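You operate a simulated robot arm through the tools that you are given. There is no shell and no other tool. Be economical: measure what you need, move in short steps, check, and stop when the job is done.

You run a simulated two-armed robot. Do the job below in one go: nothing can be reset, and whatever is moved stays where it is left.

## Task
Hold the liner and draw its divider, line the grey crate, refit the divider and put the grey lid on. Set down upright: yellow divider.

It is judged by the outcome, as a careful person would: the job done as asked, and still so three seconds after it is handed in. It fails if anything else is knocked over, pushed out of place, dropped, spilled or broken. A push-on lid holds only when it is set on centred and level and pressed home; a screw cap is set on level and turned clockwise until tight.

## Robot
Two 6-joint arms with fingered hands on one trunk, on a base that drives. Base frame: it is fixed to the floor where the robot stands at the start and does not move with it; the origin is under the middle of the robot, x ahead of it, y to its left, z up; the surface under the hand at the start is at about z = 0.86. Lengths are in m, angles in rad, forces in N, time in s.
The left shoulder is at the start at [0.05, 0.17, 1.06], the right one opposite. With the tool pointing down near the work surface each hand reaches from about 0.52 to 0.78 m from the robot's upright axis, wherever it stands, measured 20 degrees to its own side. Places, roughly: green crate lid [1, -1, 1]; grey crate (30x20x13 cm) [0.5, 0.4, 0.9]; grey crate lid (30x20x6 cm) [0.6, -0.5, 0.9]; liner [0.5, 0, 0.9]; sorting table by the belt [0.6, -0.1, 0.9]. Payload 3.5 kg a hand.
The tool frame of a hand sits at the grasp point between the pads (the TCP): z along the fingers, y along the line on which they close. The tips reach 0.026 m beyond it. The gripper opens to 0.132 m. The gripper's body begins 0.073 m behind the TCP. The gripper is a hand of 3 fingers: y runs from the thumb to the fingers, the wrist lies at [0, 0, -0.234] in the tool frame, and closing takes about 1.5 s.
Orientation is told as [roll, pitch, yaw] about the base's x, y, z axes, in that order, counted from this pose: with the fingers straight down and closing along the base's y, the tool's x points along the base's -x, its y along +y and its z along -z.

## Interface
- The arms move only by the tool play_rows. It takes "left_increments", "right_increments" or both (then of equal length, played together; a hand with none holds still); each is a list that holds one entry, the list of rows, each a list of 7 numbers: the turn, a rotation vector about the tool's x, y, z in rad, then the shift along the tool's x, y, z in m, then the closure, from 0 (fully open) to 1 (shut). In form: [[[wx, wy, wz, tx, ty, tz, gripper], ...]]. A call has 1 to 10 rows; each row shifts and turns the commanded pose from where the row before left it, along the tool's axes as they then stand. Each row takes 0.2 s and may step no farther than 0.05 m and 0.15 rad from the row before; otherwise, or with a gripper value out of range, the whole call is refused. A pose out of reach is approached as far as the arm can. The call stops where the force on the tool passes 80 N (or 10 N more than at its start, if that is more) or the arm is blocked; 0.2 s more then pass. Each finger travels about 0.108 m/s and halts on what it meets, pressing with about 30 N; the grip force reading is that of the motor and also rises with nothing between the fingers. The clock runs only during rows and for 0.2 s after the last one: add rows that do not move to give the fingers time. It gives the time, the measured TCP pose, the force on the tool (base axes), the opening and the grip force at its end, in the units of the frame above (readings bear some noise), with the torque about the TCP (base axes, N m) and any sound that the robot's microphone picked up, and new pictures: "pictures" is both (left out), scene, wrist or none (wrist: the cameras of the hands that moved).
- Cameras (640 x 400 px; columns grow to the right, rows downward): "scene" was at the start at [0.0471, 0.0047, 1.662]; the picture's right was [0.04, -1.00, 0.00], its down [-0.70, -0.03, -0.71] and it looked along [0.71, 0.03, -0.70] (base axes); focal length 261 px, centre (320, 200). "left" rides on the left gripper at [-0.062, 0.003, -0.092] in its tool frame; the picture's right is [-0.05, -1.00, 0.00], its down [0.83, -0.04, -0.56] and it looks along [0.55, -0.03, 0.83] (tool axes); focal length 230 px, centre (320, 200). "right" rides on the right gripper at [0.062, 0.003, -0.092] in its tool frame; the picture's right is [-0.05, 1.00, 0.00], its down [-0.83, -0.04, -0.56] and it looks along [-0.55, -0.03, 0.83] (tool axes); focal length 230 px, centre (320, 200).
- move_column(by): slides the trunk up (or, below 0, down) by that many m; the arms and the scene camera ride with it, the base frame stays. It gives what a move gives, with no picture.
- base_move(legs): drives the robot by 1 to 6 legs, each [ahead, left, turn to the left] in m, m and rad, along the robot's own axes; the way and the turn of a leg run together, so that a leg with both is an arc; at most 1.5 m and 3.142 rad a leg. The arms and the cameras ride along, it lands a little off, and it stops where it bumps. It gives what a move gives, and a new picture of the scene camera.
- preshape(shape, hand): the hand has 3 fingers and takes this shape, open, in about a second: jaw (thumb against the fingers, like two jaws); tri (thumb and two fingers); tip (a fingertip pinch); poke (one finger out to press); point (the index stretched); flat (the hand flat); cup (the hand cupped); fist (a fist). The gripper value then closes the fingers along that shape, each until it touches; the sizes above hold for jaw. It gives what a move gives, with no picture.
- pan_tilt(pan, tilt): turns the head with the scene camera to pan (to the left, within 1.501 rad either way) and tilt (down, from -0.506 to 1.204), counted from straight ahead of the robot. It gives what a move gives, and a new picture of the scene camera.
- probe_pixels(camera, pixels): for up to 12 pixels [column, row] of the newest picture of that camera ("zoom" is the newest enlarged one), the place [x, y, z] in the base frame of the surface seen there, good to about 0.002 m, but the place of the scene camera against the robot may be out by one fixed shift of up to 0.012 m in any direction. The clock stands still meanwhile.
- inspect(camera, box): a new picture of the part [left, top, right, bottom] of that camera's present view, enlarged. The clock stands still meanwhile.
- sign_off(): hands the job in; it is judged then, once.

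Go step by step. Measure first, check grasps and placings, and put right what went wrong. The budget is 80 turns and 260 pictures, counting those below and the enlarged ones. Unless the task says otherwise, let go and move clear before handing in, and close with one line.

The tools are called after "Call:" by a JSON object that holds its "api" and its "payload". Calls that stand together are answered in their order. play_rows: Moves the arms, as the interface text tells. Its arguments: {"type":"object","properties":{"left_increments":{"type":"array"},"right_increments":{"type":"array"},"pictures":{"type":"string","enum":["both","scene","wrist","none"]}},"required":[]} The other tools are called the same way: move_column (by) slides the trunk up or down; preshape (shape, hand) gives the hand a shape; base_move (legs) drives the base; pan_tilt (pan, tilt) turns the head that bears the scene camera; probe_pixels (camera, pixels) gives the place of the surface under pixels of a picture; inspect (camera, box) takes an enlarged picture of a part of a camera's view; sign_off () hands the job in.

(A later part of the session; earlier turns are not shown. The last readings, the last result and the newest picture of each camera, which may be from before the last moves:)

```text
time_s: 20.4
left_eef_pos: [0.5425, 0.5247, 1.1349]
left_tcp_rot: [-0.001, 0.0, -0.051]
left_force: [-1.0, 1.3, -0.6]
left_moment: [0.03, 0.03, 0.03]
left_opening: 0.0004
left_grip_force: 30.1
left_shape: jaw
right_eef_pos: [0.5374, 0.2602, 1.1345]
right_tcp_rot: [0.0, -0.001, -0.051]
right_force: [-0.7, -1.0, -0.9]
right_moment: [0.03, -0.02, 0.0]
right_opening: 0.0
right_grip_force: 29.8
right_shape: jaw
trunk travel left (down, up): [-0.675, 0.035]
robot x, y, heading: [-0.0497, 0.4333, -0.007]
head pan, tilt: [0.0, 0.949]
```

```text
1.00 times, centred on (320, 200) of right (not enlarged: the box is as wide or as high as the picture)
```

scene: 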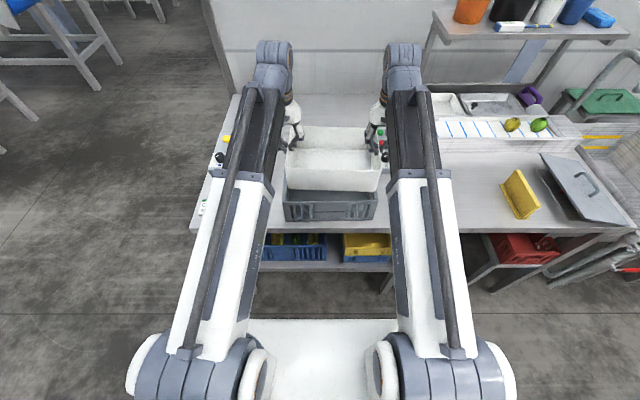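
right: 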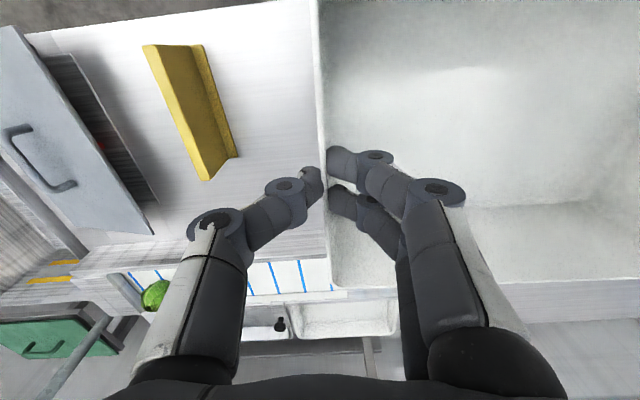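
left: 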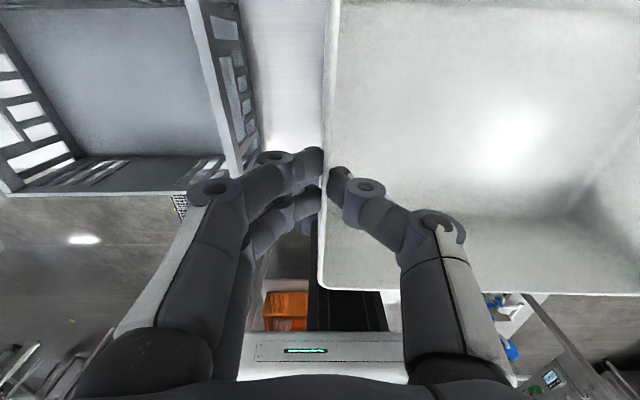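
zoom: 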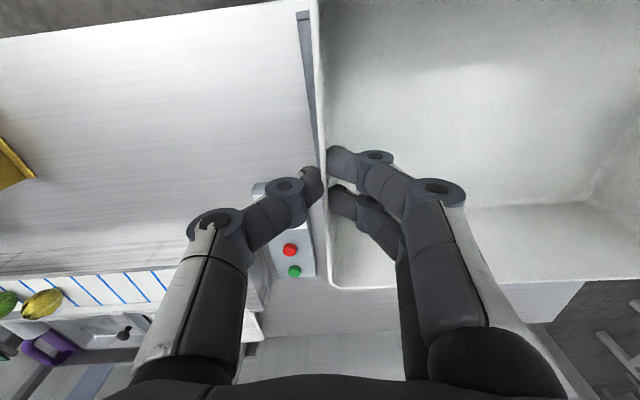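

The liner is over the crate. I'll probe the crate's visible side rims to get the alignment.

Call:
{"api": "probe_pixels", "payload": {"camera": "left", "pixels": [[292, 30], [297, 90], [302, 140], [296, 30], [302, 90]]}}

Call:
{"api": "probe_pixels", "payload": {"camera": "right", "pixels": [[299, 20], [303, 60], [309, 120], [306, 30], [311, 90]]}}

Call:
{"api": "probe_pixels", "payload": {"camera": "scene", "pixels": [[288, 205], [330, 203], [373, 203], [288, 183], [376, 185], [330, 188], [295, 130], [360, 130]]}}

Call:
{"api": "inspect", "payload": {"camera": "scene", "box": [260, 100, 400, 230]}}

```text
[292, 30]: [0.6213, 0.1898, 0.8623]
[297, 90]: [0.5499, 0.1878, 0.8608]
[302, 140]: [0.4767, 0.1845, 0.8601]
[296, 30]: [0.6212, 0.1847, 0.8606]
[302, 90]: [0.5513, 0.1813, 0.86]
```

```text
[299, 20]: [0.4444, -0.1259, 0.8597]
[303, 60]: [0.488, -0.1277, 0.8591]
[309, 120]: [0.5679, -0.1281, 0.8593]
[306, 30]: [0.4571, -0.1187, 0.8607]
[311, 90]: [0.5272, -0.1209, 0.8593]
```

```text
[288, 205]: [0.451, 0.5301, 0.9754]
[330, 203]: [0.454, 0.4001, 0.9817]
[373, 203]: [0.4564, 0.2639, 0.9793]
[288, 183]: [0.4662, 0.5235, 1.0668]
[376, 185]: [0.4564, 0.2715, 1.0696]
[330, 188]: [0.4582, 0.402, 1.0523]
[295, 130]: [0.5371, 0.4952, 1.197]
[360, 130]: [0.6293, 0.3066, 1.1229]
```

```text
3.08 times, centred on (330, 165) of scene
```

zoom: 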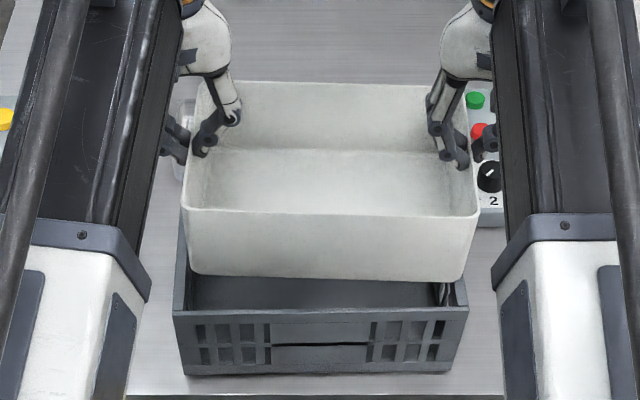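

The wrist probes used the old pictures. I'll measure the relative offset in this zoom, and in fresh wrist zooms, which show the side gaps.

Call:
{"api": "probe_pixels", "payload": {"camera": "zoom", "pixels": [[175, 314], [466, 308], [182, 245], [190, 290], [465, 285], [455, 290], [185, 215], [478, 220], [198, 85], [430, 88], [330, 320], [330, 245]]}}

Call:
{"api": "inspect", "payload": {"camera": "left", "box": [260, 0, 360, 300]}}

Call:
{"api": "probe_pixels", "payload": {"camera": "zoom", "pixels": [[170, 50], [180, 100], [200, 20], [215, 60], [215, 120], [230, 150], [190, 30], [190, 80], [240, 60], [100, 100]]}}

Call:
{"api": "inspect", "payload": {"camera": "right", "box": [270, 0, 370, 300]}}

```text
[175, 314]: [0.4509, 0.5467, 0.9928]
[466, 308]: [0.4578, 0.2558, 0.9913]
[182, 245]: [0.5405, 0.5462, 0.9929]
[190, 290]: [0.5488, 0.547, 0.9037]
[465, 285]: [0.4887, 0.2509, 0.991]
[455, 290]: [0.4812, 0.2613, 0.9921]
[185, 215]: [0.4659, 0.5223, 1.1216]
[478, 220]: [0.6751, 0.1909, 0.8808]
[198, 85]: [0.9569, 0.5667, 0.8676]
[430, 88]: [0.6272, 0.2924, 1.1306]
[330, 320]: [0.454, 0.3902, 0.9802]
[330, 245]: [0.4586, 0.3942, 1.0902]
```

```text
1.33 times, centred on (310, 150) of left
```

zoom: 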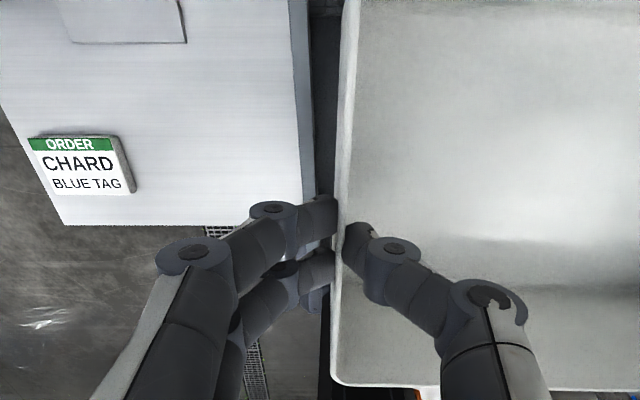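

```text
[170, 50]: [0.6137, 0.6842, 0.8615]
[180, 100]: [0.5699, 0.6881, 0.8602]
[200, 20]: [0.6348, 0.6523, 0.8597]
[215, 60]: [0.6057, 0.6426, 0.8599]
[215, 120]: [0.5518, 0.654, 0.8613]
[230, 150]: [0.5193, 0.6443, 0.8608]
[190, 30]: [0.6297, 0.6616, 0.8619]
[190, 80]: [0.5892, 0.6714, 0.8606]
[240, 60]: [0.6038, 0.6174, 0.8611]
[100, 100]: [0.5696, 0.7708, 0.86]
```

```text
1.33 times, centred on (320, 150) of right
```

zoom: 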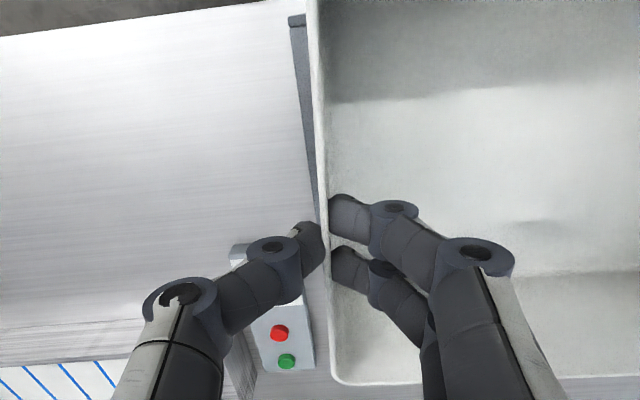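

From wrist data the crate interior is about 0.186 × 0.281 m, centred at (0.547, 0.401) with yaw +0.024. The liner is centred at (0.540, 0.393) with yaw −0.05. I'll align both hands together and lower a little, keeping the liner bottom above the rim.

Call:
{"api": "play_rows", "payload": {"left_increments": [[[0, 0, -0.0185, 0.0007, 0.002, 0, 1], [0, 0, -0.0185, 0.0007, 0.002, 0, 1], [0, 0, -0.0185, 0.0007, 0.002, 0, 1], [0, 0, -0.0185, 0.0007, 0.002, 0, 1], [0, 0, 0, 0, 0, 0.015, 1], [0, 0, 0, 0, 0, 0.015, 1], [0, 0, 0, 0, 0, 0, 1]]], "right_increments": [[[0, 0, -0.0185, -0.0042, 0.002, 0, 1], [0, 0, -0.0185, -0.0042, 0.002, 0, 1], [0, 0, -0.0185, -0.0042, 0.002, 0, 1], [0, 0, -0.0185, -0.0042, 0.002, 0, 1], [0, 0, 0, 0, 0, 0.015, 1], [0, 0, 0, 0, 0, 0.015, 1], [0, 0, 0, 0, 0, 0, 1]]]}}

Call:
{"api": "inspect", "payload": {"camera": "scene", "box": [260, 100, 400, 230]}}

```text
time_s: 21.9
left_eef_pos: [0.541, 0.5319, 1.1059]
left_tcp_rot: [0.0, 0.001, 0.023]
left_force: [1.2, -4.2, -0.5]
left_moment: [-0.05, 0.0, -0.01]
left_opening: 0.0
left_grip_force: 29.7
left_shape: jaw
right_eef_pos: [0.5532, 0.2684, 1.1045]
right_tcp_rot: [0.0, -0.001, 0.023]
right_force: [-0.1, 4.3, -1.2]
right_moment: [0.11, 0.0, -0.03]
right_opening: 0.0001
right_grip_force: 30.1
right_shape: jaw
trunk travel left (down, up): [-0.675, 0.035]
robot x, y, heading: [-0.0529, 0.4314, -0.001]
head pan, tilt: [0.0, 0.949]
```

scene: 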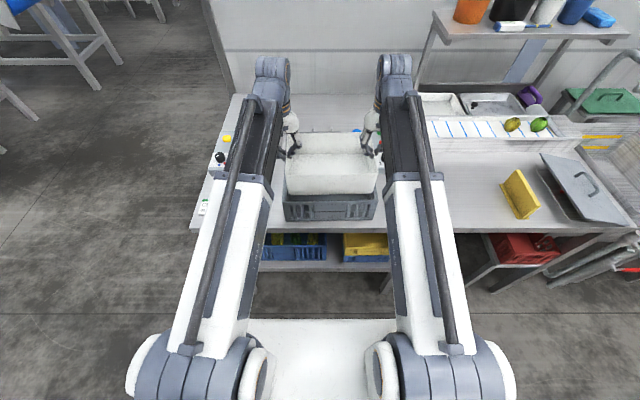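
right: 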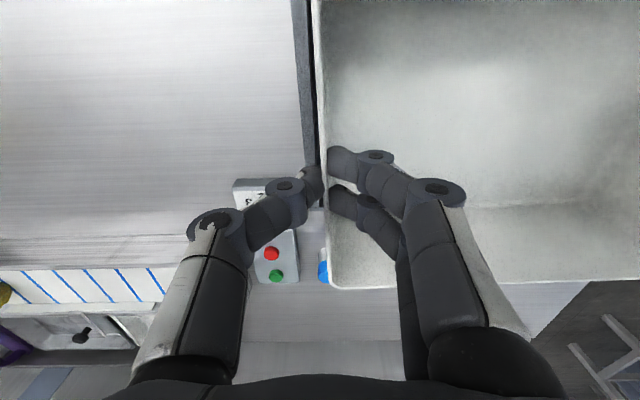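
left: 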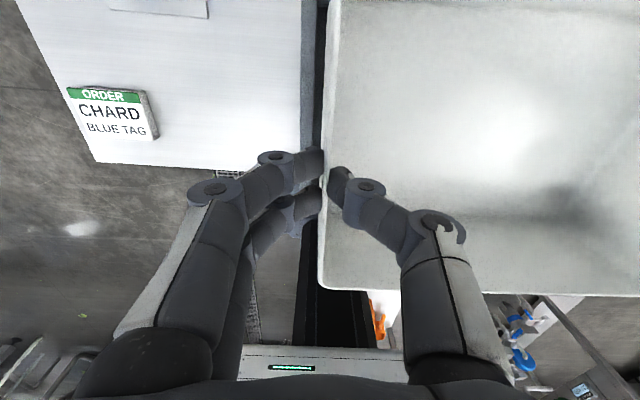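

```text
3.08 times, centred on (330, 165) of scene
```

zoom: 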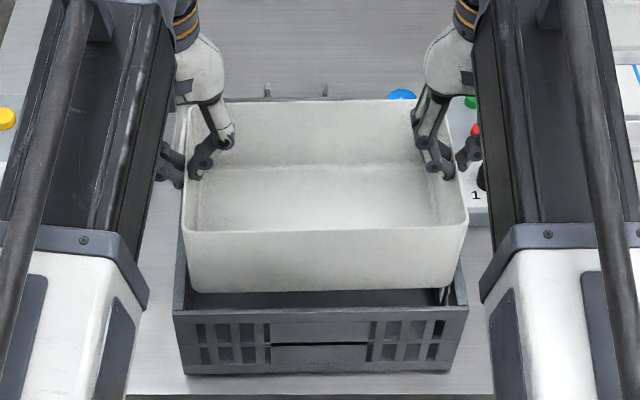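

The liner and crate now look parallel. I'll probe both rims in the new wrist pictures and the front edges in the zoom.

Call:
{"api": "probe_pixels", "payload": {"camera": "left", "pixels": [[308, 40], [310, 90], [314, 40], [332, 40], [327, 110]]}}

Call:
{"api": "probe_pixels", "payload": {"camera": "right", "pixels": [[301, 40], [304, 90], [309, 40], [316, 40], [322, 100]]}}

Call:
{"api": "probe_pixels", "payload": {"camera": "zoom", "pixels": [[176, 314], [465, 308], [184, 233], [466, 228], [192, 285], [460, 280], [330, 233], [330, 285], [330, 316], [330, 98], [180, 270]]}}

```text
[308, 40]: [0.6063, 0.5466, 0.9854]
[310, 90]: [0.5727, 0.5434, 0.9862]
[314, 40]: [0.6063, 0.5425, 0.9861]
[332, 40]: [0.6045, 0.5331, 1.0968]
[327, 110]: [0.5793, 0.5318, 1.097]
```

```text
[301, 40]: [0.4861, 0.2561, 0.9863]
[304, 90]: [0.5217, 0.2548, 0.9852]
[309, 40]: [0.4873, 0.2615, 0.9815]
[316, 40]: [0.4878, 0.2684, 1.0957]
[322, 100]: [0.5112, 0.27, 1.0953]
```

```text
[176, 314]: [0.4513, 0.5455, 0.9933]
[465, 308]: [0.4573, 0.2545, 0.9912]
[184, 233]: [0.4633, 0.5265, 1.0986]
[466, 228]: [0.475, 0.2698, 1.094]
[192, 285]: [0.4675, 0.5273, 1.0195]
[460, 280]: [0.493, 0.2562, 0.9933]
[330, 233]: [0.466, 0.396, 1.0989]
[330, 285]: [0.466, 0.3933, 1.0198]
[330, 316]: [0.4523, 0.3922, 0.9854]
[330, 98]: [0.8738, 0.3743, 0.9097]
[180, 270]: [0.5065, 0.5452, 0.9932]
```

The gaps are about 8 mm left, 6.5 mm right and 5.5 mm front, so it's centred. I'll lower until the fingertips are just above the crate rim (TCP z≈1.017).

Call:
{"api": "play_rows", "payload": {"left_increments": [[[0, 0, 0, 0, 0, 0.02, 1], [0, 0, 0, 0, 0, 0.02, 1], [0, 0, 0, 0, 0, 0.02, 1], [0, 0, 0, 0, 0, 0.015, 1], [0, 0, 0, 0, 0, 0.012, 1], [0, 0, 0, 0, 0, 0, 1]]], "right_increments": [[[0, 0, 0, 0, 0, 0.02, 1], [0, 0, 0, 0, 0, 0.02, 1], [0, 0, 0, 0, 0, 0.02, 1], [0, 0, 0, 0, 0, 0.015, 1], [0, 0, 0, 0, 0, 0.012, 1], [0, 0, 0, 0, 0, 0, 1]]]}}

Call:
{"api": "inspect", "payload": {"camera": "scene", "box": [260, 100, 400, 230]}}

```text
time_s: 23.4
left_eef_pos: [0.5421, 0.5329, 1.0175]
left_tcp_rot: [-0.001, -0.003, 0.022]
left_force: [0.1, -8.4, -1.0]
left_moment: [-0.17, -0.01, 0.05]
left_opening: 0.0003
left_grip_force: 30.4
left_shape: jaw
right_eef_pos: [0.5553, 0.2682, 1.0184]
right_tcp_rot: [0.002, 0.0, 0.023]
right_force: [-0.2, 8.6, -1.2]
right_moment: [0.23, 0.03, -0.01]
right_opening: 0.0001
right_grip_force: 30.1
right_shape: jaw
trunk travel left (down, up): [-0.675, 0.035]
robot x, y, heading: [-0.0485, 0.4313, -0.007]
head pan, tilt: [0.0, 0.949]
```

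scene: 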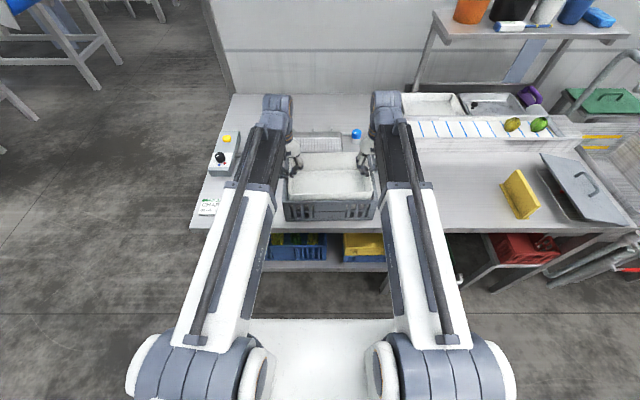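
right: 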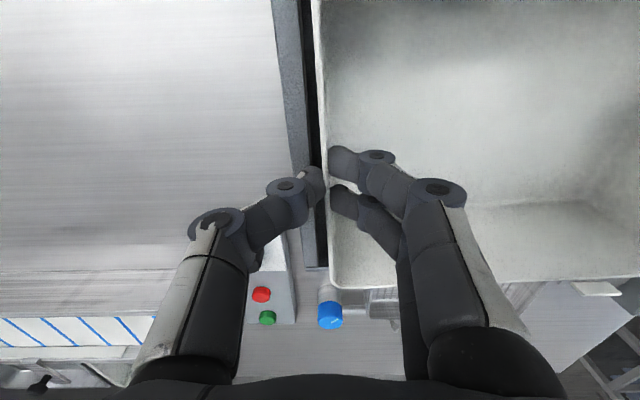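
left: 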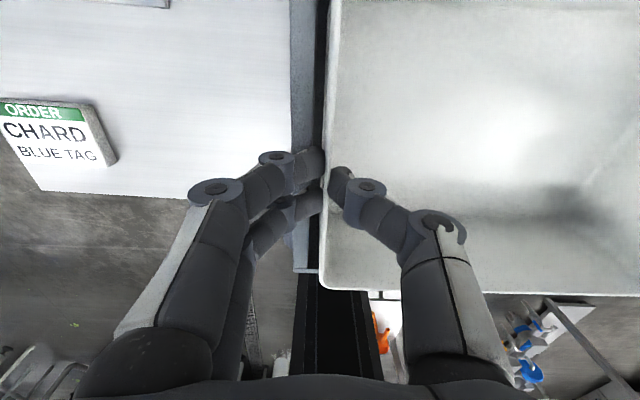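

```text
3.08 times, centred on (330, 165) of scene
```

zoom: 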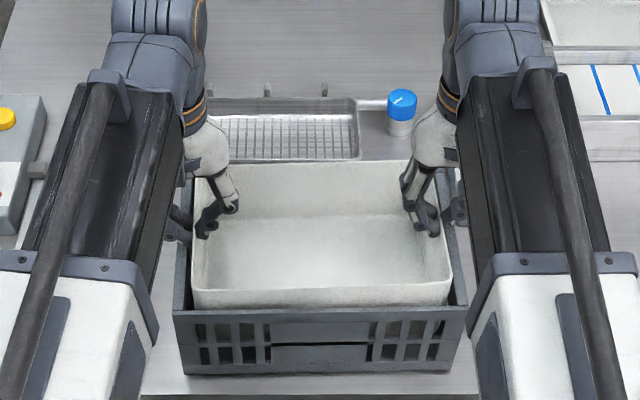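

The liner is inside the crate and clear on all sides. I'll open the left hand wide, with its thumb inside the liner and its fingers above and outside the crate wall, and see whether the right pinch holds the liner.

Call:
{"api": "play_rows", "payload": {"left_increments": [[[0, 0, 0, 0, 0, 0, 0.9], [0, 0, 0, 0, 0, 0, 0.75], [0, 0, 0, 0, 0, 0, 0.6]]]}}

Call:
{"api": "inspect", "payload": {"camera": "scene", "box": [260, 100, 400, 230]}}

```text
time_s: 24.1
left_eef_pos: [0.5422, 0.5348, 1.019]
left_tcp_rot: [0.001, -0.002, 0.023]
left_force: [0.7, 0.2, 0.1]
left_moment: [-0.02, -0.01, -0.01]
left_opening: 0.0522
left_grip_force: 0.1
left_shape: jaw
right_eef_pos: [0.5559, 0.2668, 1.0176]
right_tcp_rot: [0.002, 0.001, 0.022]
right_force: [-1.1, -0.2, -0.9]
right_moment: [-0.02, -0.01, -0.02]
right_opening: 0.0002
right_grip_force: 29.7
right_shape: jaw
trunk travel left (down, up): [-0.675, 0.035]
robot x, y, heading: [-0.0496, 0.434, 0.003]
head pan, tilt: [0.0, 0.949]
```

scene: 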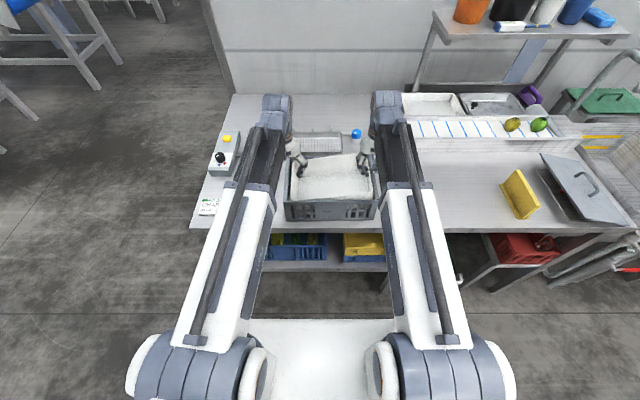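
left: 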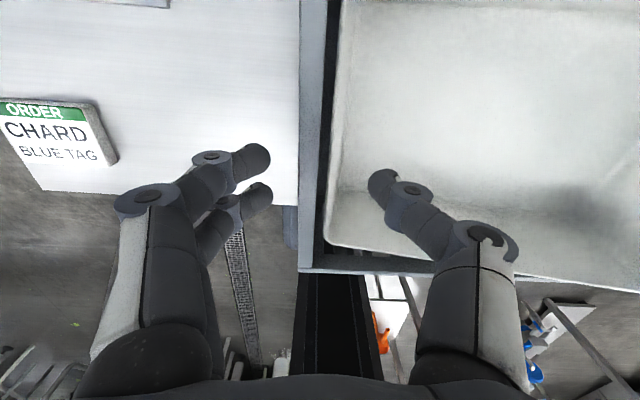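

```text
3.08 times, centred on (330, 165) of scene
```

zoom: 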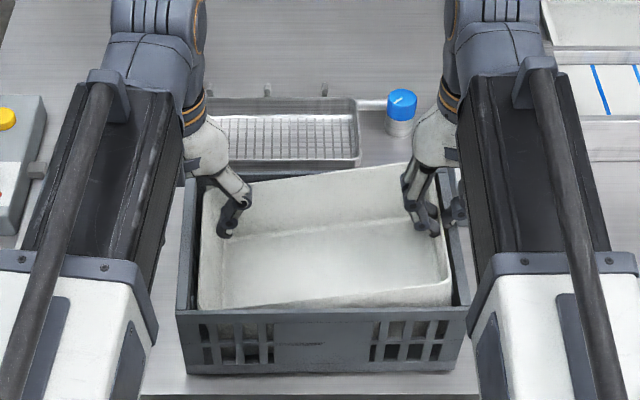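

The left end settled onto the crate floor and the right pinch still holds. I'll raise the left hand clear, shift the right hand 8 mm to +y to make thumb room, and lower the right end.

Call:
{"api": "play_rows", "payload": {"left_increments": [[[0, 0, 0, 0, 0, -0.03, 0.6], [0, 0, 0, 0, 0, -0.03, 0.6], [0, 0, 0, 0, 0, -0.03, 0.6], [0, 0, 0, 0, 0, 0, 0.6], [0, 0, 0, 0, 0, 0, 0.6], [0, 0, 0, 0, 0, 0, 0.6], [0, 0, 0, 0, 0, 0, 0.6]]], "right_increments": [[[0, 0, 0, 0, 0.004, 0, 1], [0, 0, 0, 0, 0.004, 0, 1], [0, 0, 0, 0, 0, 0.008, 1], [0, 0, 0, 0, 0, 0.008, 1], [0, 0, 0, 0, 0, 0.008, 1], [0, 0, 0, 0, 0, 0.006, 1], [0, 0, 0, 0, 0, 0.0, 1]]]}}

Call:
{"api": "inspect", "payload": {"camera": "scene", "box": [260, 100, 400, 230]}}

```text
time_s: 25.8
left_eef_pos: [0.538, 0.5337, 1.1113]
left_tcp_rot: [-0.001, -0.002, 0.022]
left_force: [0.7, -0.5, -0.6]
left_moment: [0.01, 0.01, -0.03]
left_opening: 0.0522
left_grip_force: 0.1
left_shape: jaw
right_eef_pos: [0.5532, 0.2775, 0.992]
right_tcp_rot: [-0.002, -0.006, 0.023]
right_force: [1.3, 4.2, 51.7]
right_moment: [-0.99, 0.08, 0.14]
right_opening: 0.0002
right_grip_force: 29.6
right_shape: jaw
trunk travel left (down, up): [-0.675, 0.035]
robot x, y, heading: [-0.0501, 0.4321, -0.004]
head pan, tilt: [0.0, 0.949]
```

scene: 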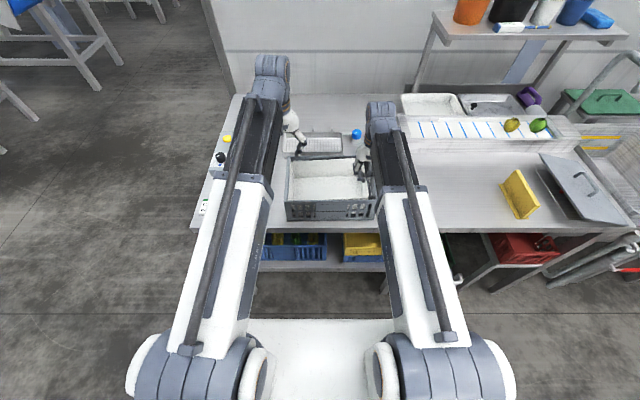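
right: 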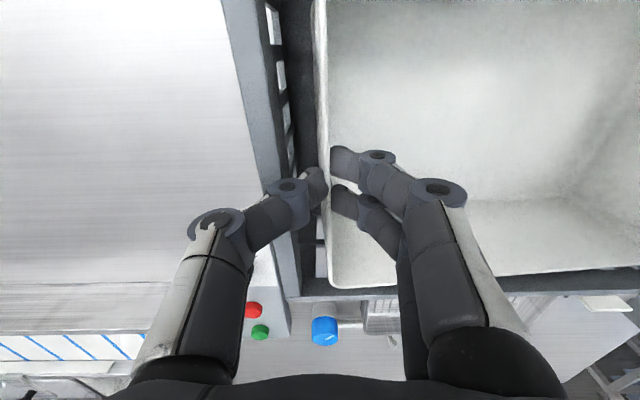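
left: 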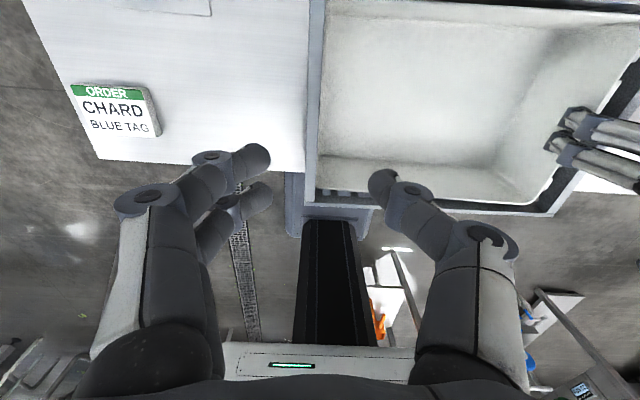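

```text
3.08 times, centred on (330, 165) of scene
```

zoom: 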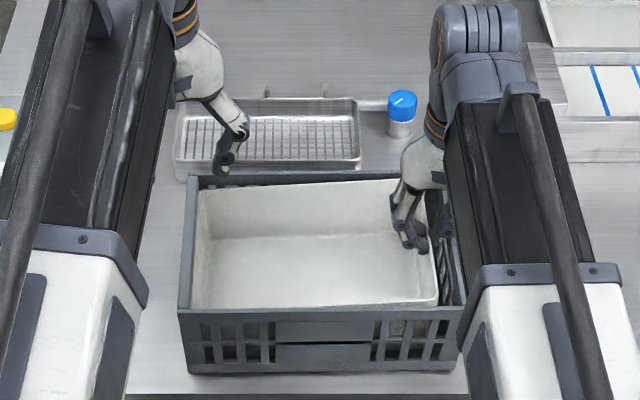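

Force rose to 52 N because the thumb's knuckle reaches the crate rim, with the right end only about 1 cm above the floor. I'll back off 3 mm, open just a little so the thumb doesn't push the crate, and rise.

Call:
{"api": "play_rows", "payload": {"right_increments": [[[0, 0, 0, 0, 0, -0.003, 1], [0, 0, 0, 0, 0, 0, 0.97], [0, 0, 0, 0, 0, 0, 0.94], [0, 0, 0, 0, 0, 0, 0.94], [0, 0, 0, 0, 0, 0, 0.94]]]}}

Call:
{"api": "inspect", "payload": {"camera": "scene", "box": [260, 100, 400, 230]}}

```text
time_s: 26.9
left_eef_pos: [0.54, 0.533, 1.1101]
left_tcp_rot: [0.0, 0.0, 0.023]
left_force: [0.5, 0.7, 0.0]
left_moment: [-0.01, 0.0, 0.04]
left_opening: 0.0525
left_grip_force: 0.0
left_shape: jaw
right_eef_pos: [0.5522, 0.2769, 0.9912]
right_tcp_rot: [0.001, 0.001, 0.023]
right_force: [-2.2, 2.2, 22.8]
right_moment: [-0.72, 0.05, 0.02]
right_opening: 0.0086
right_grip_force: 0.0
right_shape: jaw
trunk travel left (down, up): [-0.675, 0.035]
robot x, y, heading: [-0.0493, 0.4321, 0.001]
head pan, tilt: [0.0, 0.949]
```

scene: 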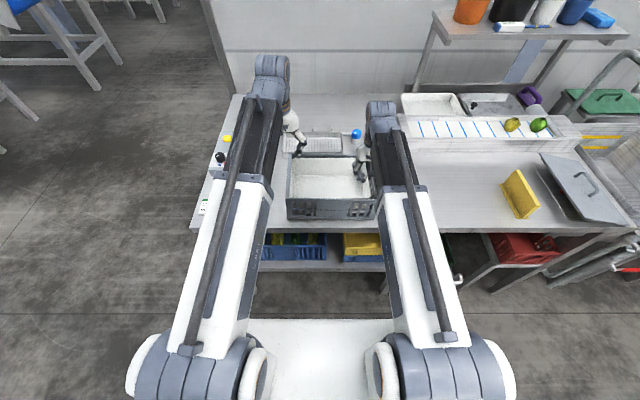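
right: 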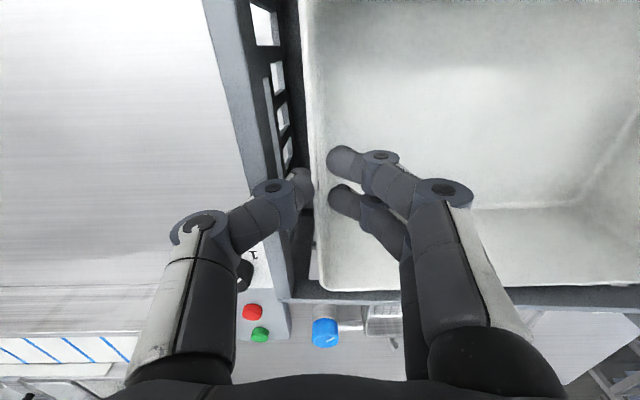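

```text
3.08 times, centred on (330, 165) of scene
```

zoom: 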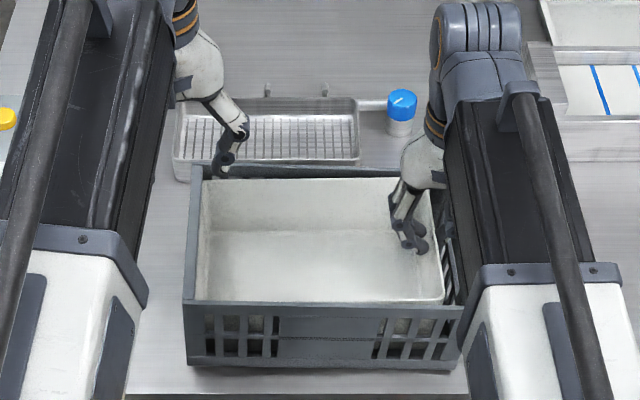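

The thumb still presses the rim with 23 N, and the crate looks slightly shifted or tilted at its left end. I'll raise the right hand straight up and re-check.

Call:
{"api": "play_rows", "payload": {"right_increments": [[[0, 0, 0, 0, 0, -0.01, 0.94], [0, 0, 0, 0, 0, -0.02, 0.94], [0, 0, 0, 0, 0, -0.03, 0.94], [0, 0, 0, 0, 0, -0.04, 0.94], [0, 0, 0, 0, 0, -0.04, 0.94], [0, 0, 0, 0, -0.04, -0.02, 0.94]]]}}

Call:
{"api": "inspect", "payload": {"camera": "scene", "box": [260, 100, 400, 230]}}

```text
time_s: 28.4
left_eef_pos: [0.5408, 0.5336, 1.1089]
left_tcp_rot: [-0.001, 0.0, 0.023]
left_force: [-0.1, 0.0, 0.4]
left_moment: [-0.01, 0.0, -0.02]
left_opening: 0.0522
left_grip_force: 0.0
left_shape: jaw
right_eef_pos: [0.5554, 0.2363, 1.1497]
right_tcp_rot: [0.0, 0.0, 0.022]
right_force: [1.0, 0.2, -0.1]
right_moment: [-0.02, 0.0, 0.01]
right_opening: 0.0078
right_grip_force: 0.0
right_shape: jaw
trunk travel left (down, up): [-0.675, 0.035]
robot x, y, heading: [-0.0501, 0.4314, -0.005]
head pan, tilt: [0.0, 0.949]
```

scene: 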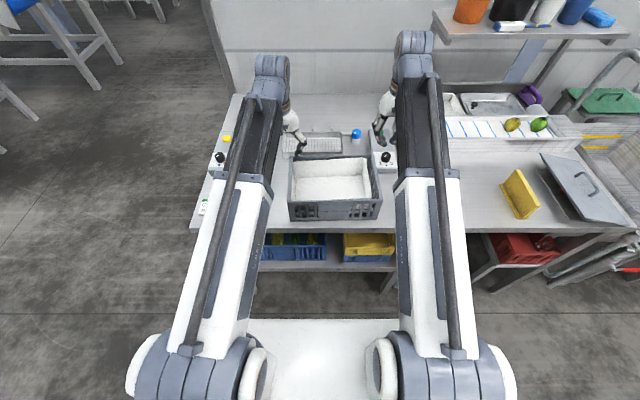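
right: 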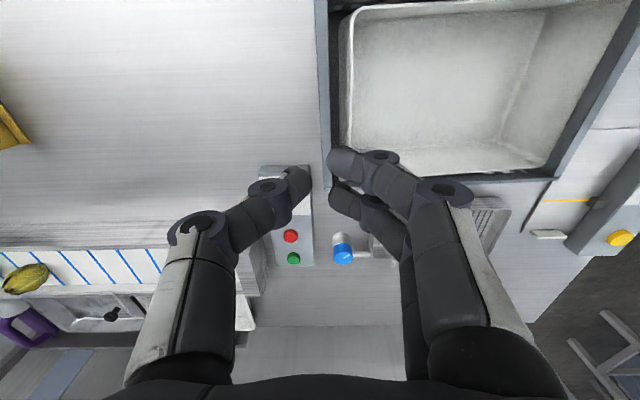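

```text
3.08 times, centred on (330, 165) of scene
```

zoom: 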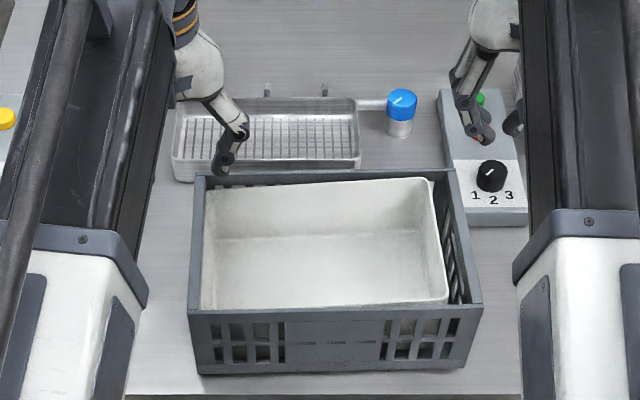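

The crate slid about a cm to the right, and the liner sits against its left side with the right end perhaps still up. I'll measure.

Call:
{"api": "probe_pixels", "payload": {"camera": "zoom", "pixels": [[190, 312], [482, 304], [200, 180], [448, 172], [206, 305], [447, 300], [209, 195], [425, 180], [330, 303], [330, 185], [435, 240], [203, 250]]}}

Call:
{"api": "inspect", "payload": {"camera": "right", "box": [310, 0, 640, 200]}}

Call:
{"api": "probe_pixels", "payload": {"camera": "zoom", "pixels": [[28, 60], [75, 60], [70, 110], [62, 200], [60, 250], [20, 150], [300, 330], [450, 330], [470, 20], [520, 200], [580, 60], [300, 150]]}}

```text
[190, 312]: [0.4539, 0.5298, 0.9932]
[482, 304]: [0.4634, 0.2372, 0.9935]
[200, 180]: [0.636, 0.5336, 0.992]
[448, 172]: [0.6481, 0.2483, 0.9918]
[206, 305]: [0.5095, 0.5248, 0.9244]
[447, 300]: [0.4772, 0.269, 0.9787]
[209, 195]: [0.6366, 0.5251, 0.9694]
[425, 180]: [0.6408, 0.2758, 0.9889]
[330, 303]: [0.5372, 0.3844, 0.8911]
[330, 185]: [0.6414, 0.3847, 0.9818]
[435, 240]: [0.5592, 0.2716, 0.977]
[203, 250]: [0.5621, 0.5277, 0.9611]
```

```text
1.94 times, centred on (475, 100) of right
```

zoom: 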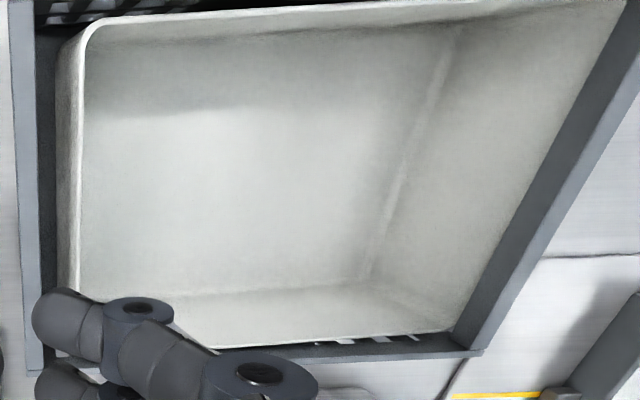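

```text
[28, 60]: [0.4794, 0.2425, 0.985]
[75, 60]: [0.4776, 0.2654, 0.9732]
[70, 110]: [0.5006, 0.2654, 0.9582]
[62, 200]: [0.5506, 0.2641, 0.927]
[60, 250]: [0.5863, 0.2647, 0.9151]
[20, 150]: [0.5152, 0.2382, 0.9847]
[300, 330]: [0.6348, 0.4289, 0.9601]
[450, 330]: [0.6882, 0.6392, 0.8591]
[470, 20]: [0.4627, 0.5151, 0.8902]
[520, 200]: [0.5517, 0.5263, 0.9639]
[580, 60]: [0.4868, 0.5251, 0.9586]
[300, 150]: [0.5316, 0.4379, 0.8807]
```

The liner's left end is down (rim z≈0.964), but the right end is up: 0.973 at the front and about 0.982 at the rear. It's leaning on the crate's rear wall. I'll close the right hand, enter the liner over its right-rear floor and press it down gently.

Call:
{"api": "play_rows", "payload": {"right_increments": [[[0, 0, 0, -0.01, 0.035, 0, 1], [0, 0, 0, -0.01, 0.035, 0, 1], [0, 0, 0, -0.01, 0.03, 0, 1], [0, 0, 0, 0, 0, 0.045, 1], [0, 0, 0, 0, 0, 0.045, 1], [0, 0, 0, 0, 0, 0.045, 1], [0, 0, 0, 0, 0, 0.045, 1], [0, 0, 0, 0, 0, 0.03, 1], [0, 0, 0, 0, 0, 0, 1]]]}}

```text
time_s: 30.4
left_eef_pos: [0.5408, 0.5337, 1.1094]
left_tcp_rot: [-0.001, 0.001, 0.023]
left_force: [-0.8, -0.7, 0.1]
left_moment: [0.02, -0.02, -0.03]
left_opening: 0.0522
left_grip_force: 0.1
left_shape: jaw
right_eef_pos: [0.5812, 0.3386, 0.9414]
right_tcp_rot: [0.001, 0.0, 0.023]
right_force: [-0.1, 0.3, 0.7]
right_moment: [0.01, -0.02, 0.01]
right_opening: 0.0
right_grip_force: 29.8
right_shape: jaw
trunk travel left (down, up): [-0.675, 0.035]
robot x, y, heading: [-0.0449, 0.4317, -0.005]
head pan, tilt: [0.0, 0.949]
```

scene: 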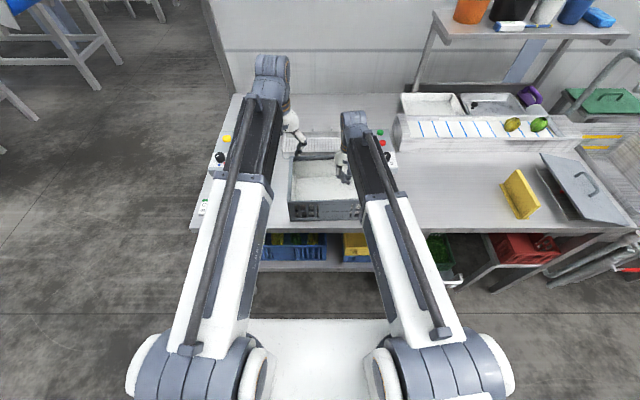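
right: 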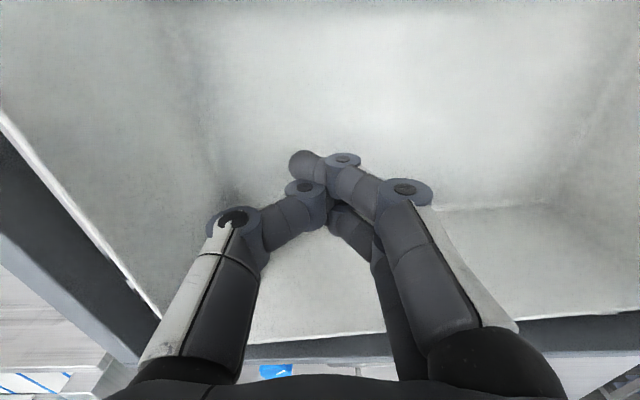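

The hand is inside the liner and free. I'll lower it in small steps to press on the floor.

Call:
{"api": "play_rows", "payload": {"right_increments": [[[0, 0, 0, 0, 0, 0.01, 1], [0, 0, 0, 0, 0, 0.008, 1], [0, 0, 0, 0, 0, 0.005, 1], [0, 0, 0, 0, 0, 0.004, 1], [0, 0, 0, 0, 0, 0.003, 1]]], "pictures": "wrist"}}

```text
time_s: 31.6
left_eef_pos: [0.5414, 0.5323, 1.1096]
left_tcp_rot: [0.001, -0.001, 0.023]
left_force: [0.4, 0.5, -0.9]
left_moment: [-0.01, 0.02, 0.0]
left_opening: 0.0522
left_grip_force: 0.1
left_shape: jaw
right_eef_pos: [0.5815, 0.3364, 0.9114]
right_tcp_rot: [0.001, 0.001, 0.023]
right_force: [0.0, -1.1, -0.2]
right_moment: [-0.01, -0.01, -0.03]
right_opening: 0.0001
right_grip_force: 29.3
right_shape: jaw
trunk travel left (down, up): [-0.675, 0.035]
robot x, y, heading: [-0.0518, 0.4273, 0.001]
head pan, tilt: [0.0, 0.949]
```

right: 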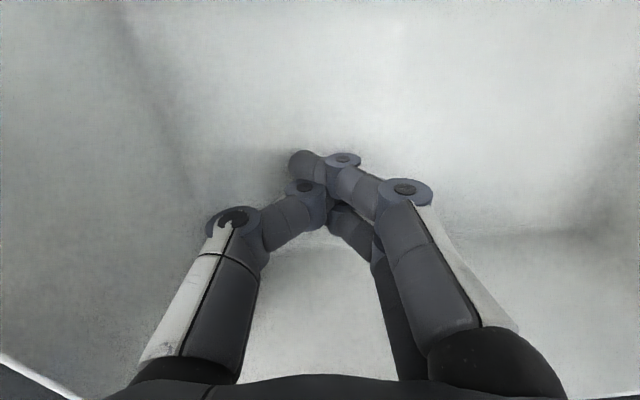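

Call:
{"api": "play_rows", "payload": {"right_increments": [[[0, 0, 0, 0, 0, 0.004, 1], [0, 0, 0, 0, 0, 0.004, 1], [0, 0, 0, 0, 0, 0.003, 1], [0, 0, 0, 0, 0, 0.003, 1]]], "pictures": "scene"}}

Call:
{"api": "inspect", "payload": {"camera": "scene", "box": [260, 100, 400, 230]}}

```text
time_s: 32.5
left_eef_pos: [0.5409, 0.5329, 1.11]
left_tcp_rot: [0.001, 0.0, 0.021]
left_force: [0.0, 0.5, 0.2]
left_moment: [-0.02, -0.01, 0.0]
left_opening: 0.0523
left_grip_force: 0.0
left_shape: jaw
right_eef_pos: [0.5816, 0.3361, 0.8977]
right_tcp_rot: [-0.001, -0.003, 0.024]
right_force: [0.1, -0.3, 11.9]
right_moment: [-0.01, 0.01, 0.02]
right_opening: 0.0
right_grip_force: 30.1
right_shape: jaw
trunk travel left (down, up): [-0.675, 0.035]
robot x, y, heading: [-0.0503, 0.4328, 0.003]
head pan, tilt: [0.0, 0.949]
```

scene: 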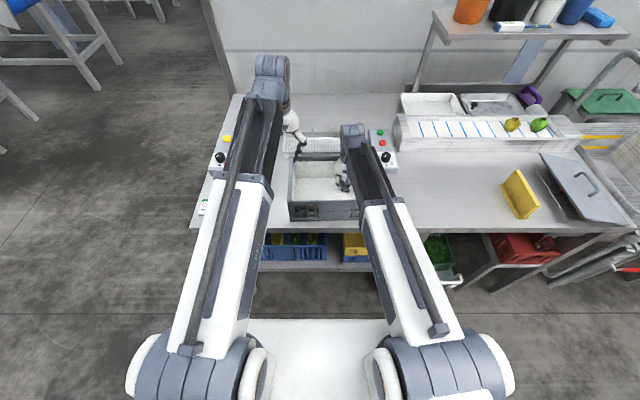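

```text
3.08 times, centred on (330, 165) of scene
```

zoom: 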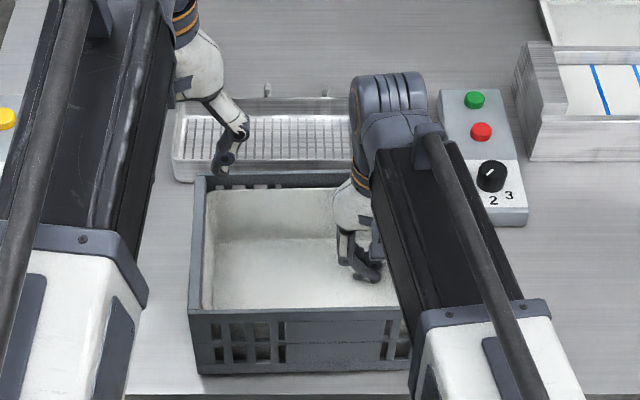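

Contact at 12 N with the fingertips near z 0.873 means the liner floor is down. While pressing, I'll drag it about 9 mm toward −y to centre it, then withdraw and look.

Call:
{"api": "play_rows", "payload": {"right_increments": [[[0, 0, 0, 0, 0, 0.002, 1], [0, 0, 0, 0, -0.003, 0, 1], [0, 0, 0, 0, -0.003, 0, 1], [0, 0, 0, 0, -0.003, 0, 1], [0, 0, 0, 0, 0, -0.03, 1], [0, 0, 0, 0, 0, -0.05, 1], [0, 0, 0, 0, 0, -0.05, 1], [0, 0, 0, 0, 0, -0.05, 1], [0, 0, 0, 0, -0.05, -0.05, 1], [0, 0, 0, 0, -0.05, 0, 1]]]}}

Call:
{"api": "inspect", "payload": {"camera": "scene", "box": [260, 100, 400, 230]}}

Call:
{"api": "inspect", "payload": {"camera": "left", "box": [280, 0, 640, 225]}}

```text
refused: row 9 steps farther than a row can; nothing moved
```

```text
3.08 times, centred on (330, 165) of scene
```

zoom: 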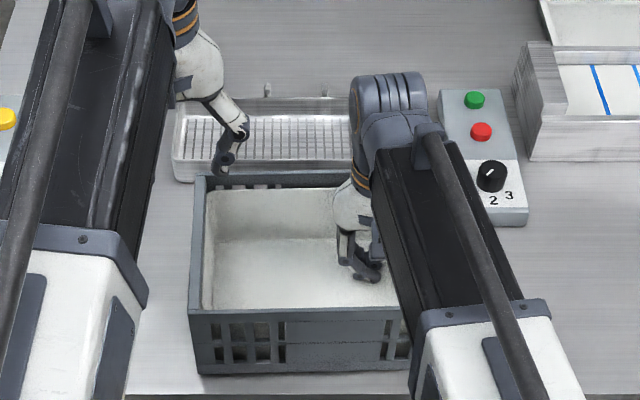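

```text
1.78 times, centred on (460, 112) of left
```

zoom: 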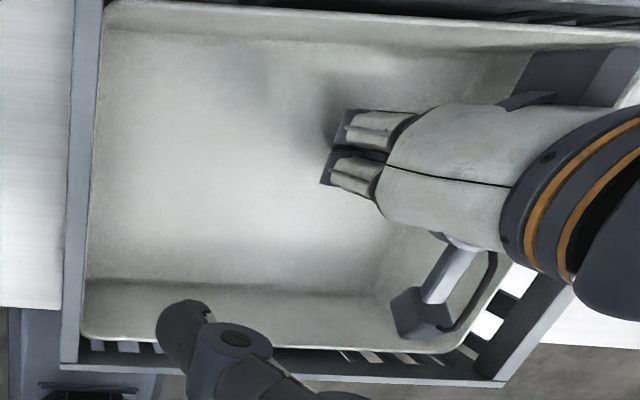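

One row was just over the step limit and nothing moved. I'll repeat with smaller steps.

Call:
{"api": "play_rows", "payload": {"right_increments": [[[0, 0, 0, 0, 0, 0.002, 1], [0, 0, 0, 0, -0.003, 0, 1], [0, 0, 0, 0, -0.003, 0, 1], [0, 0, 0, 0, -0.003, 0, 1], [0, 0, 0, 0, 0, -0.03, 1], [0, 0, 0, 0, 0, -0.049, 1], [0, 0, 0, 0, 0, -0.049, 1], [0, 0, 0, 0, 0, -0.049, 1], [0, 0, 0, 0, -0.035, -0.03, 1], [0, 0, 0, 0, -0.045, 0, 1]]]}}

Call:
{"api": "inspect", "payload": {"camera": "scene", "box": [260, 100, 400, 230]}}

Call:
{"api": "inspect", "payload": {"camera": "left", "box": [280, 0, 640, 225]}}

```text
time_s: 34.8
left_eef_pos: [0.5412, 0.5328, 1.1079]
left_tcp_rot: [0.0, 0.0, 0.022]
left_force: [0.4, -0.4, 0.0]
left_moment: [0.0, -0.01, -0.02]
left_opening: 0.0525
left_grip_force: 0.0
left_shape: jaw
right_eef_pos: [0.586, 0.2477, 1.1018]
right_tcp_rot: [-0.001, 0.001, 0.025]
right_force: [-0.5, -0.2, 0.8]
right_moment: [0.01, -0.02, -0.02]
right_opening: 0.0
right_grip_force: 30.0
right_shape: jaw
trunk travel left (down, up): [-0.675, 0.035]
robot x, y, heading: [-0.0498, 0.4319, 0.003]
head pan, tilt: [0.0, 0.949]
```

scene: 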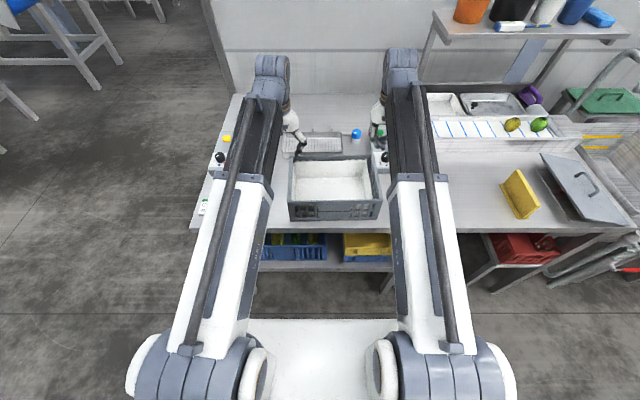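
right: 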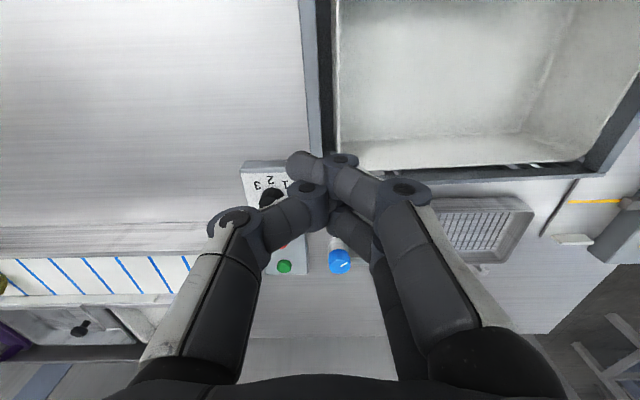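

```text
3.08 times, centred on (330, 165) of scene
```

zoom: 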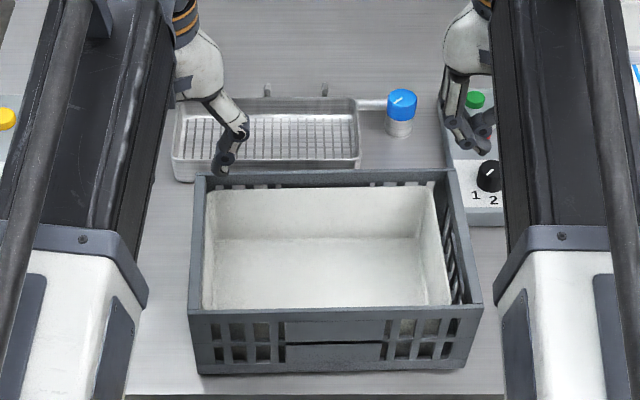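

```text
1.78 times, centred on (460, 112) of left
```

zoom: 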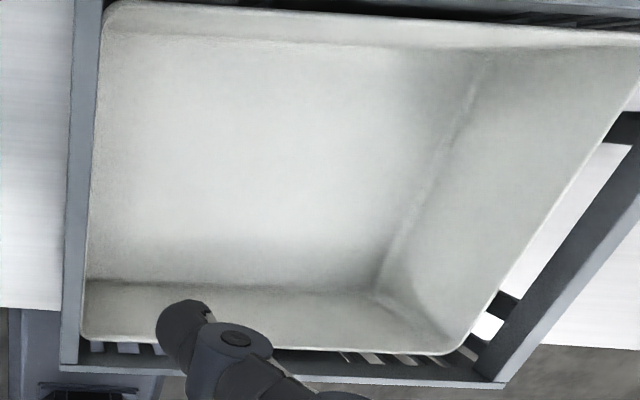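

The liner is seated level and sits against the crate's left side. I'll measure its rim in place for the divider target, and the divider's current pose.

Call:
{"api": "probe_pixels", "payload": {"camera": "zoom", "pixels": [[107, 10], [95, 150], [85, 320], [460, 352], [250, 350], [500, 270], [640, 45], [400, 20], [300, 150], [75, 150], [300, 378], [240, 270]]}}

Call:
{"api": "probe_pixels", "payload": {"camera": "right", "pixels": [[335, 30], [337, 110], [338, 158], [450, 167], [580, 160], [315, 80], [590, 170], [450, 60], [636, 10]]}}

Call:
{"api": "inspect", "payload": {"camera": "scene", "box": [480, 130, 640, 260]}}

```text
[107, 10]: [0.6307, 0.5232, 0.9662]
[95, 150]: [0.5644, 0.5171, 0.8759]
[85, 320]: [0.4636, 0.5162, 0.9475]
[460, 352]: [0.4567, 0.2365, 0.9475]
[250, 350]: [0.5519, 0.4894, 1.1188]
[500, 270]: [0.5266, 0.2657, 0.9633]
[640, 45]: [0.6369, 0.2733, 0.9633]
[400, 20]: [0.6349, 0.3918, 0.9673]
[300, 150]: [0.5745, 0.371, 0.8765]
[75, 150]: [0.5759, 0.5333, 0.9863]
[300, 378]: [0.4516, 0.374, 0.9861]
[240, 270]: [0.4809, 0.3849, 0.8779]
```

```text
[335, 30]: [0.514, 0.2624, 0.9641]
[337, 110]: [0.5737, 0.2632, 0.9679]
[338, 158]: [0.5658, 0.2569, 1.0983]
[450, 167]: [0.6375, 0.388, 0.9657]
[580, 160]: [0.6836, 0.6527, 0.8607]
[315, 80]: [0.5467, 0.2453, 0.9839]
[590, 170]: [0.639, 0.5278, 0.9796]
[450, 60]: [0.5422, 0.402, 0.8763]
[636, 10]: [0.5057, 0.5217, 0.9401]
```

```text
3.08 times, centred on (560, 195) of scene
```

zoom: 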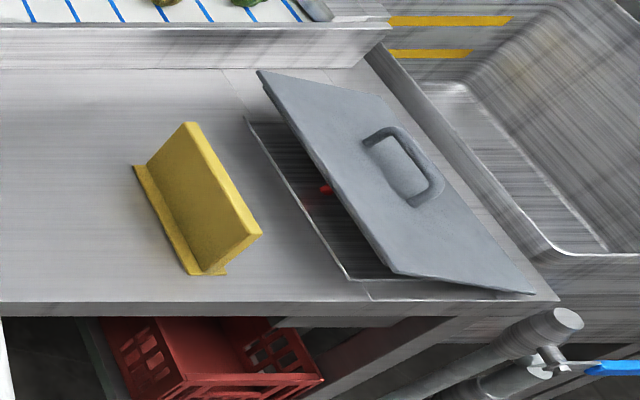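

The liner centre is now about (0.551, 0.394) with yaw ≈ +0.025 and its floor at z 0.877. The divider stands upright at (0.536, −0.279). I'll drive back right to fetch it.

Call:
{"api": "base_move", "payload": {"legs": [[0, -0.372, 0]]}}

```text
time_s: 37.1
left_eef_pos: [0.5399, 0.16, 1.1091]
left_tcp_rot: [0.002, 0.0, 0.016]
left_force: [-0.5, 0.1, 0.1]
left_moment: [-0.03, 0.03, 0.01]
left_opening: 0.0523
left_grip_force: 0.1
left_shape: jaw
right_eef_pos: [0.5823, -0.1245, 1.1015]
right_tcp_rot: [-0.001, -0.001, 0.015]
right_force: [0.2, -0.4, 0.3]
right_moment: [0.04, -0.01, -0.01]
right_opening: 0.0002
right_grip_force: 29.7
right_shape: jaw
trunk travel left (down, up): [-0.675, 0.035]
robot x, y, heading: [-0.047, 0.0605, -0.01]
head pan, tilt: [0.0, 0.949]
```

scene: 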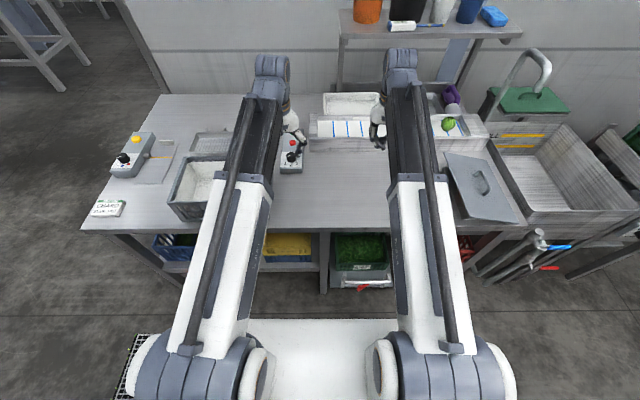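

The base is back at y≈0.06. I'll move the right hand over the divider, partly open.

Call:
{"api": "play_rows", "payload": {"right_increments": [[[0, 0, 0.015, 0.011, -0.039, 0.005, 0.9], [0, 0, 0, 0.011, -0.039, 0.015, 0.75], [0, 0, 0, 0.011, -0.039, 0.02, 0.6], [0, 0, 0, 0.011, -0.038, 0.02, 0.6], [0, 0, 0, 0, 0, 0, 0.6]]], "pictures": "wrist"}}

```text
time_s: 38.3
left_eef_pos: [0.5408, 0.1596, 1.11]
left_tcp_rot: [-0.001, -0.001, 0.016]
left_force: [-0.1, -0.1, 0.1]
left_moment: [0.0, -0.01, -0.01]
left_opening: 0.0523
left_grip_force: 0.0
left_shape: jaw
right_eef_pos: [0.5361, -0.2802, 1.0405]
right_tcp_rot: [0.001, 0.0, 0.001]
right_force: [0.9, 0.4, 0.2]
right_moment: [-0.02, -0.03, 0.02]
right_opening: 0.0523
right_grip_force: 0.1
right_shape: jaw
trunk travel left (down, up): [-0.675, 0.035]
robot x, y, heading: [-0.049, 0.0684, -0.009]
head pan, tilt: [0.0, 0.949]
```

right: 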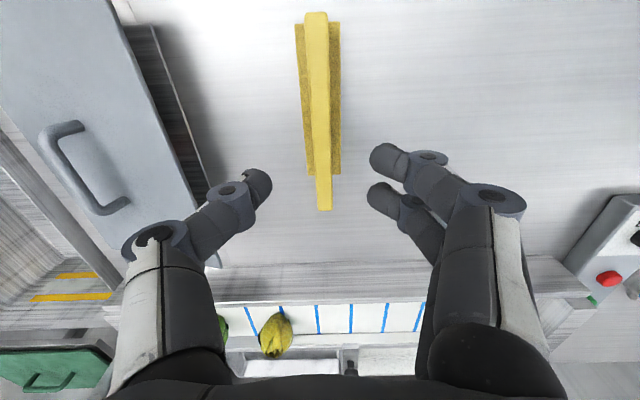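

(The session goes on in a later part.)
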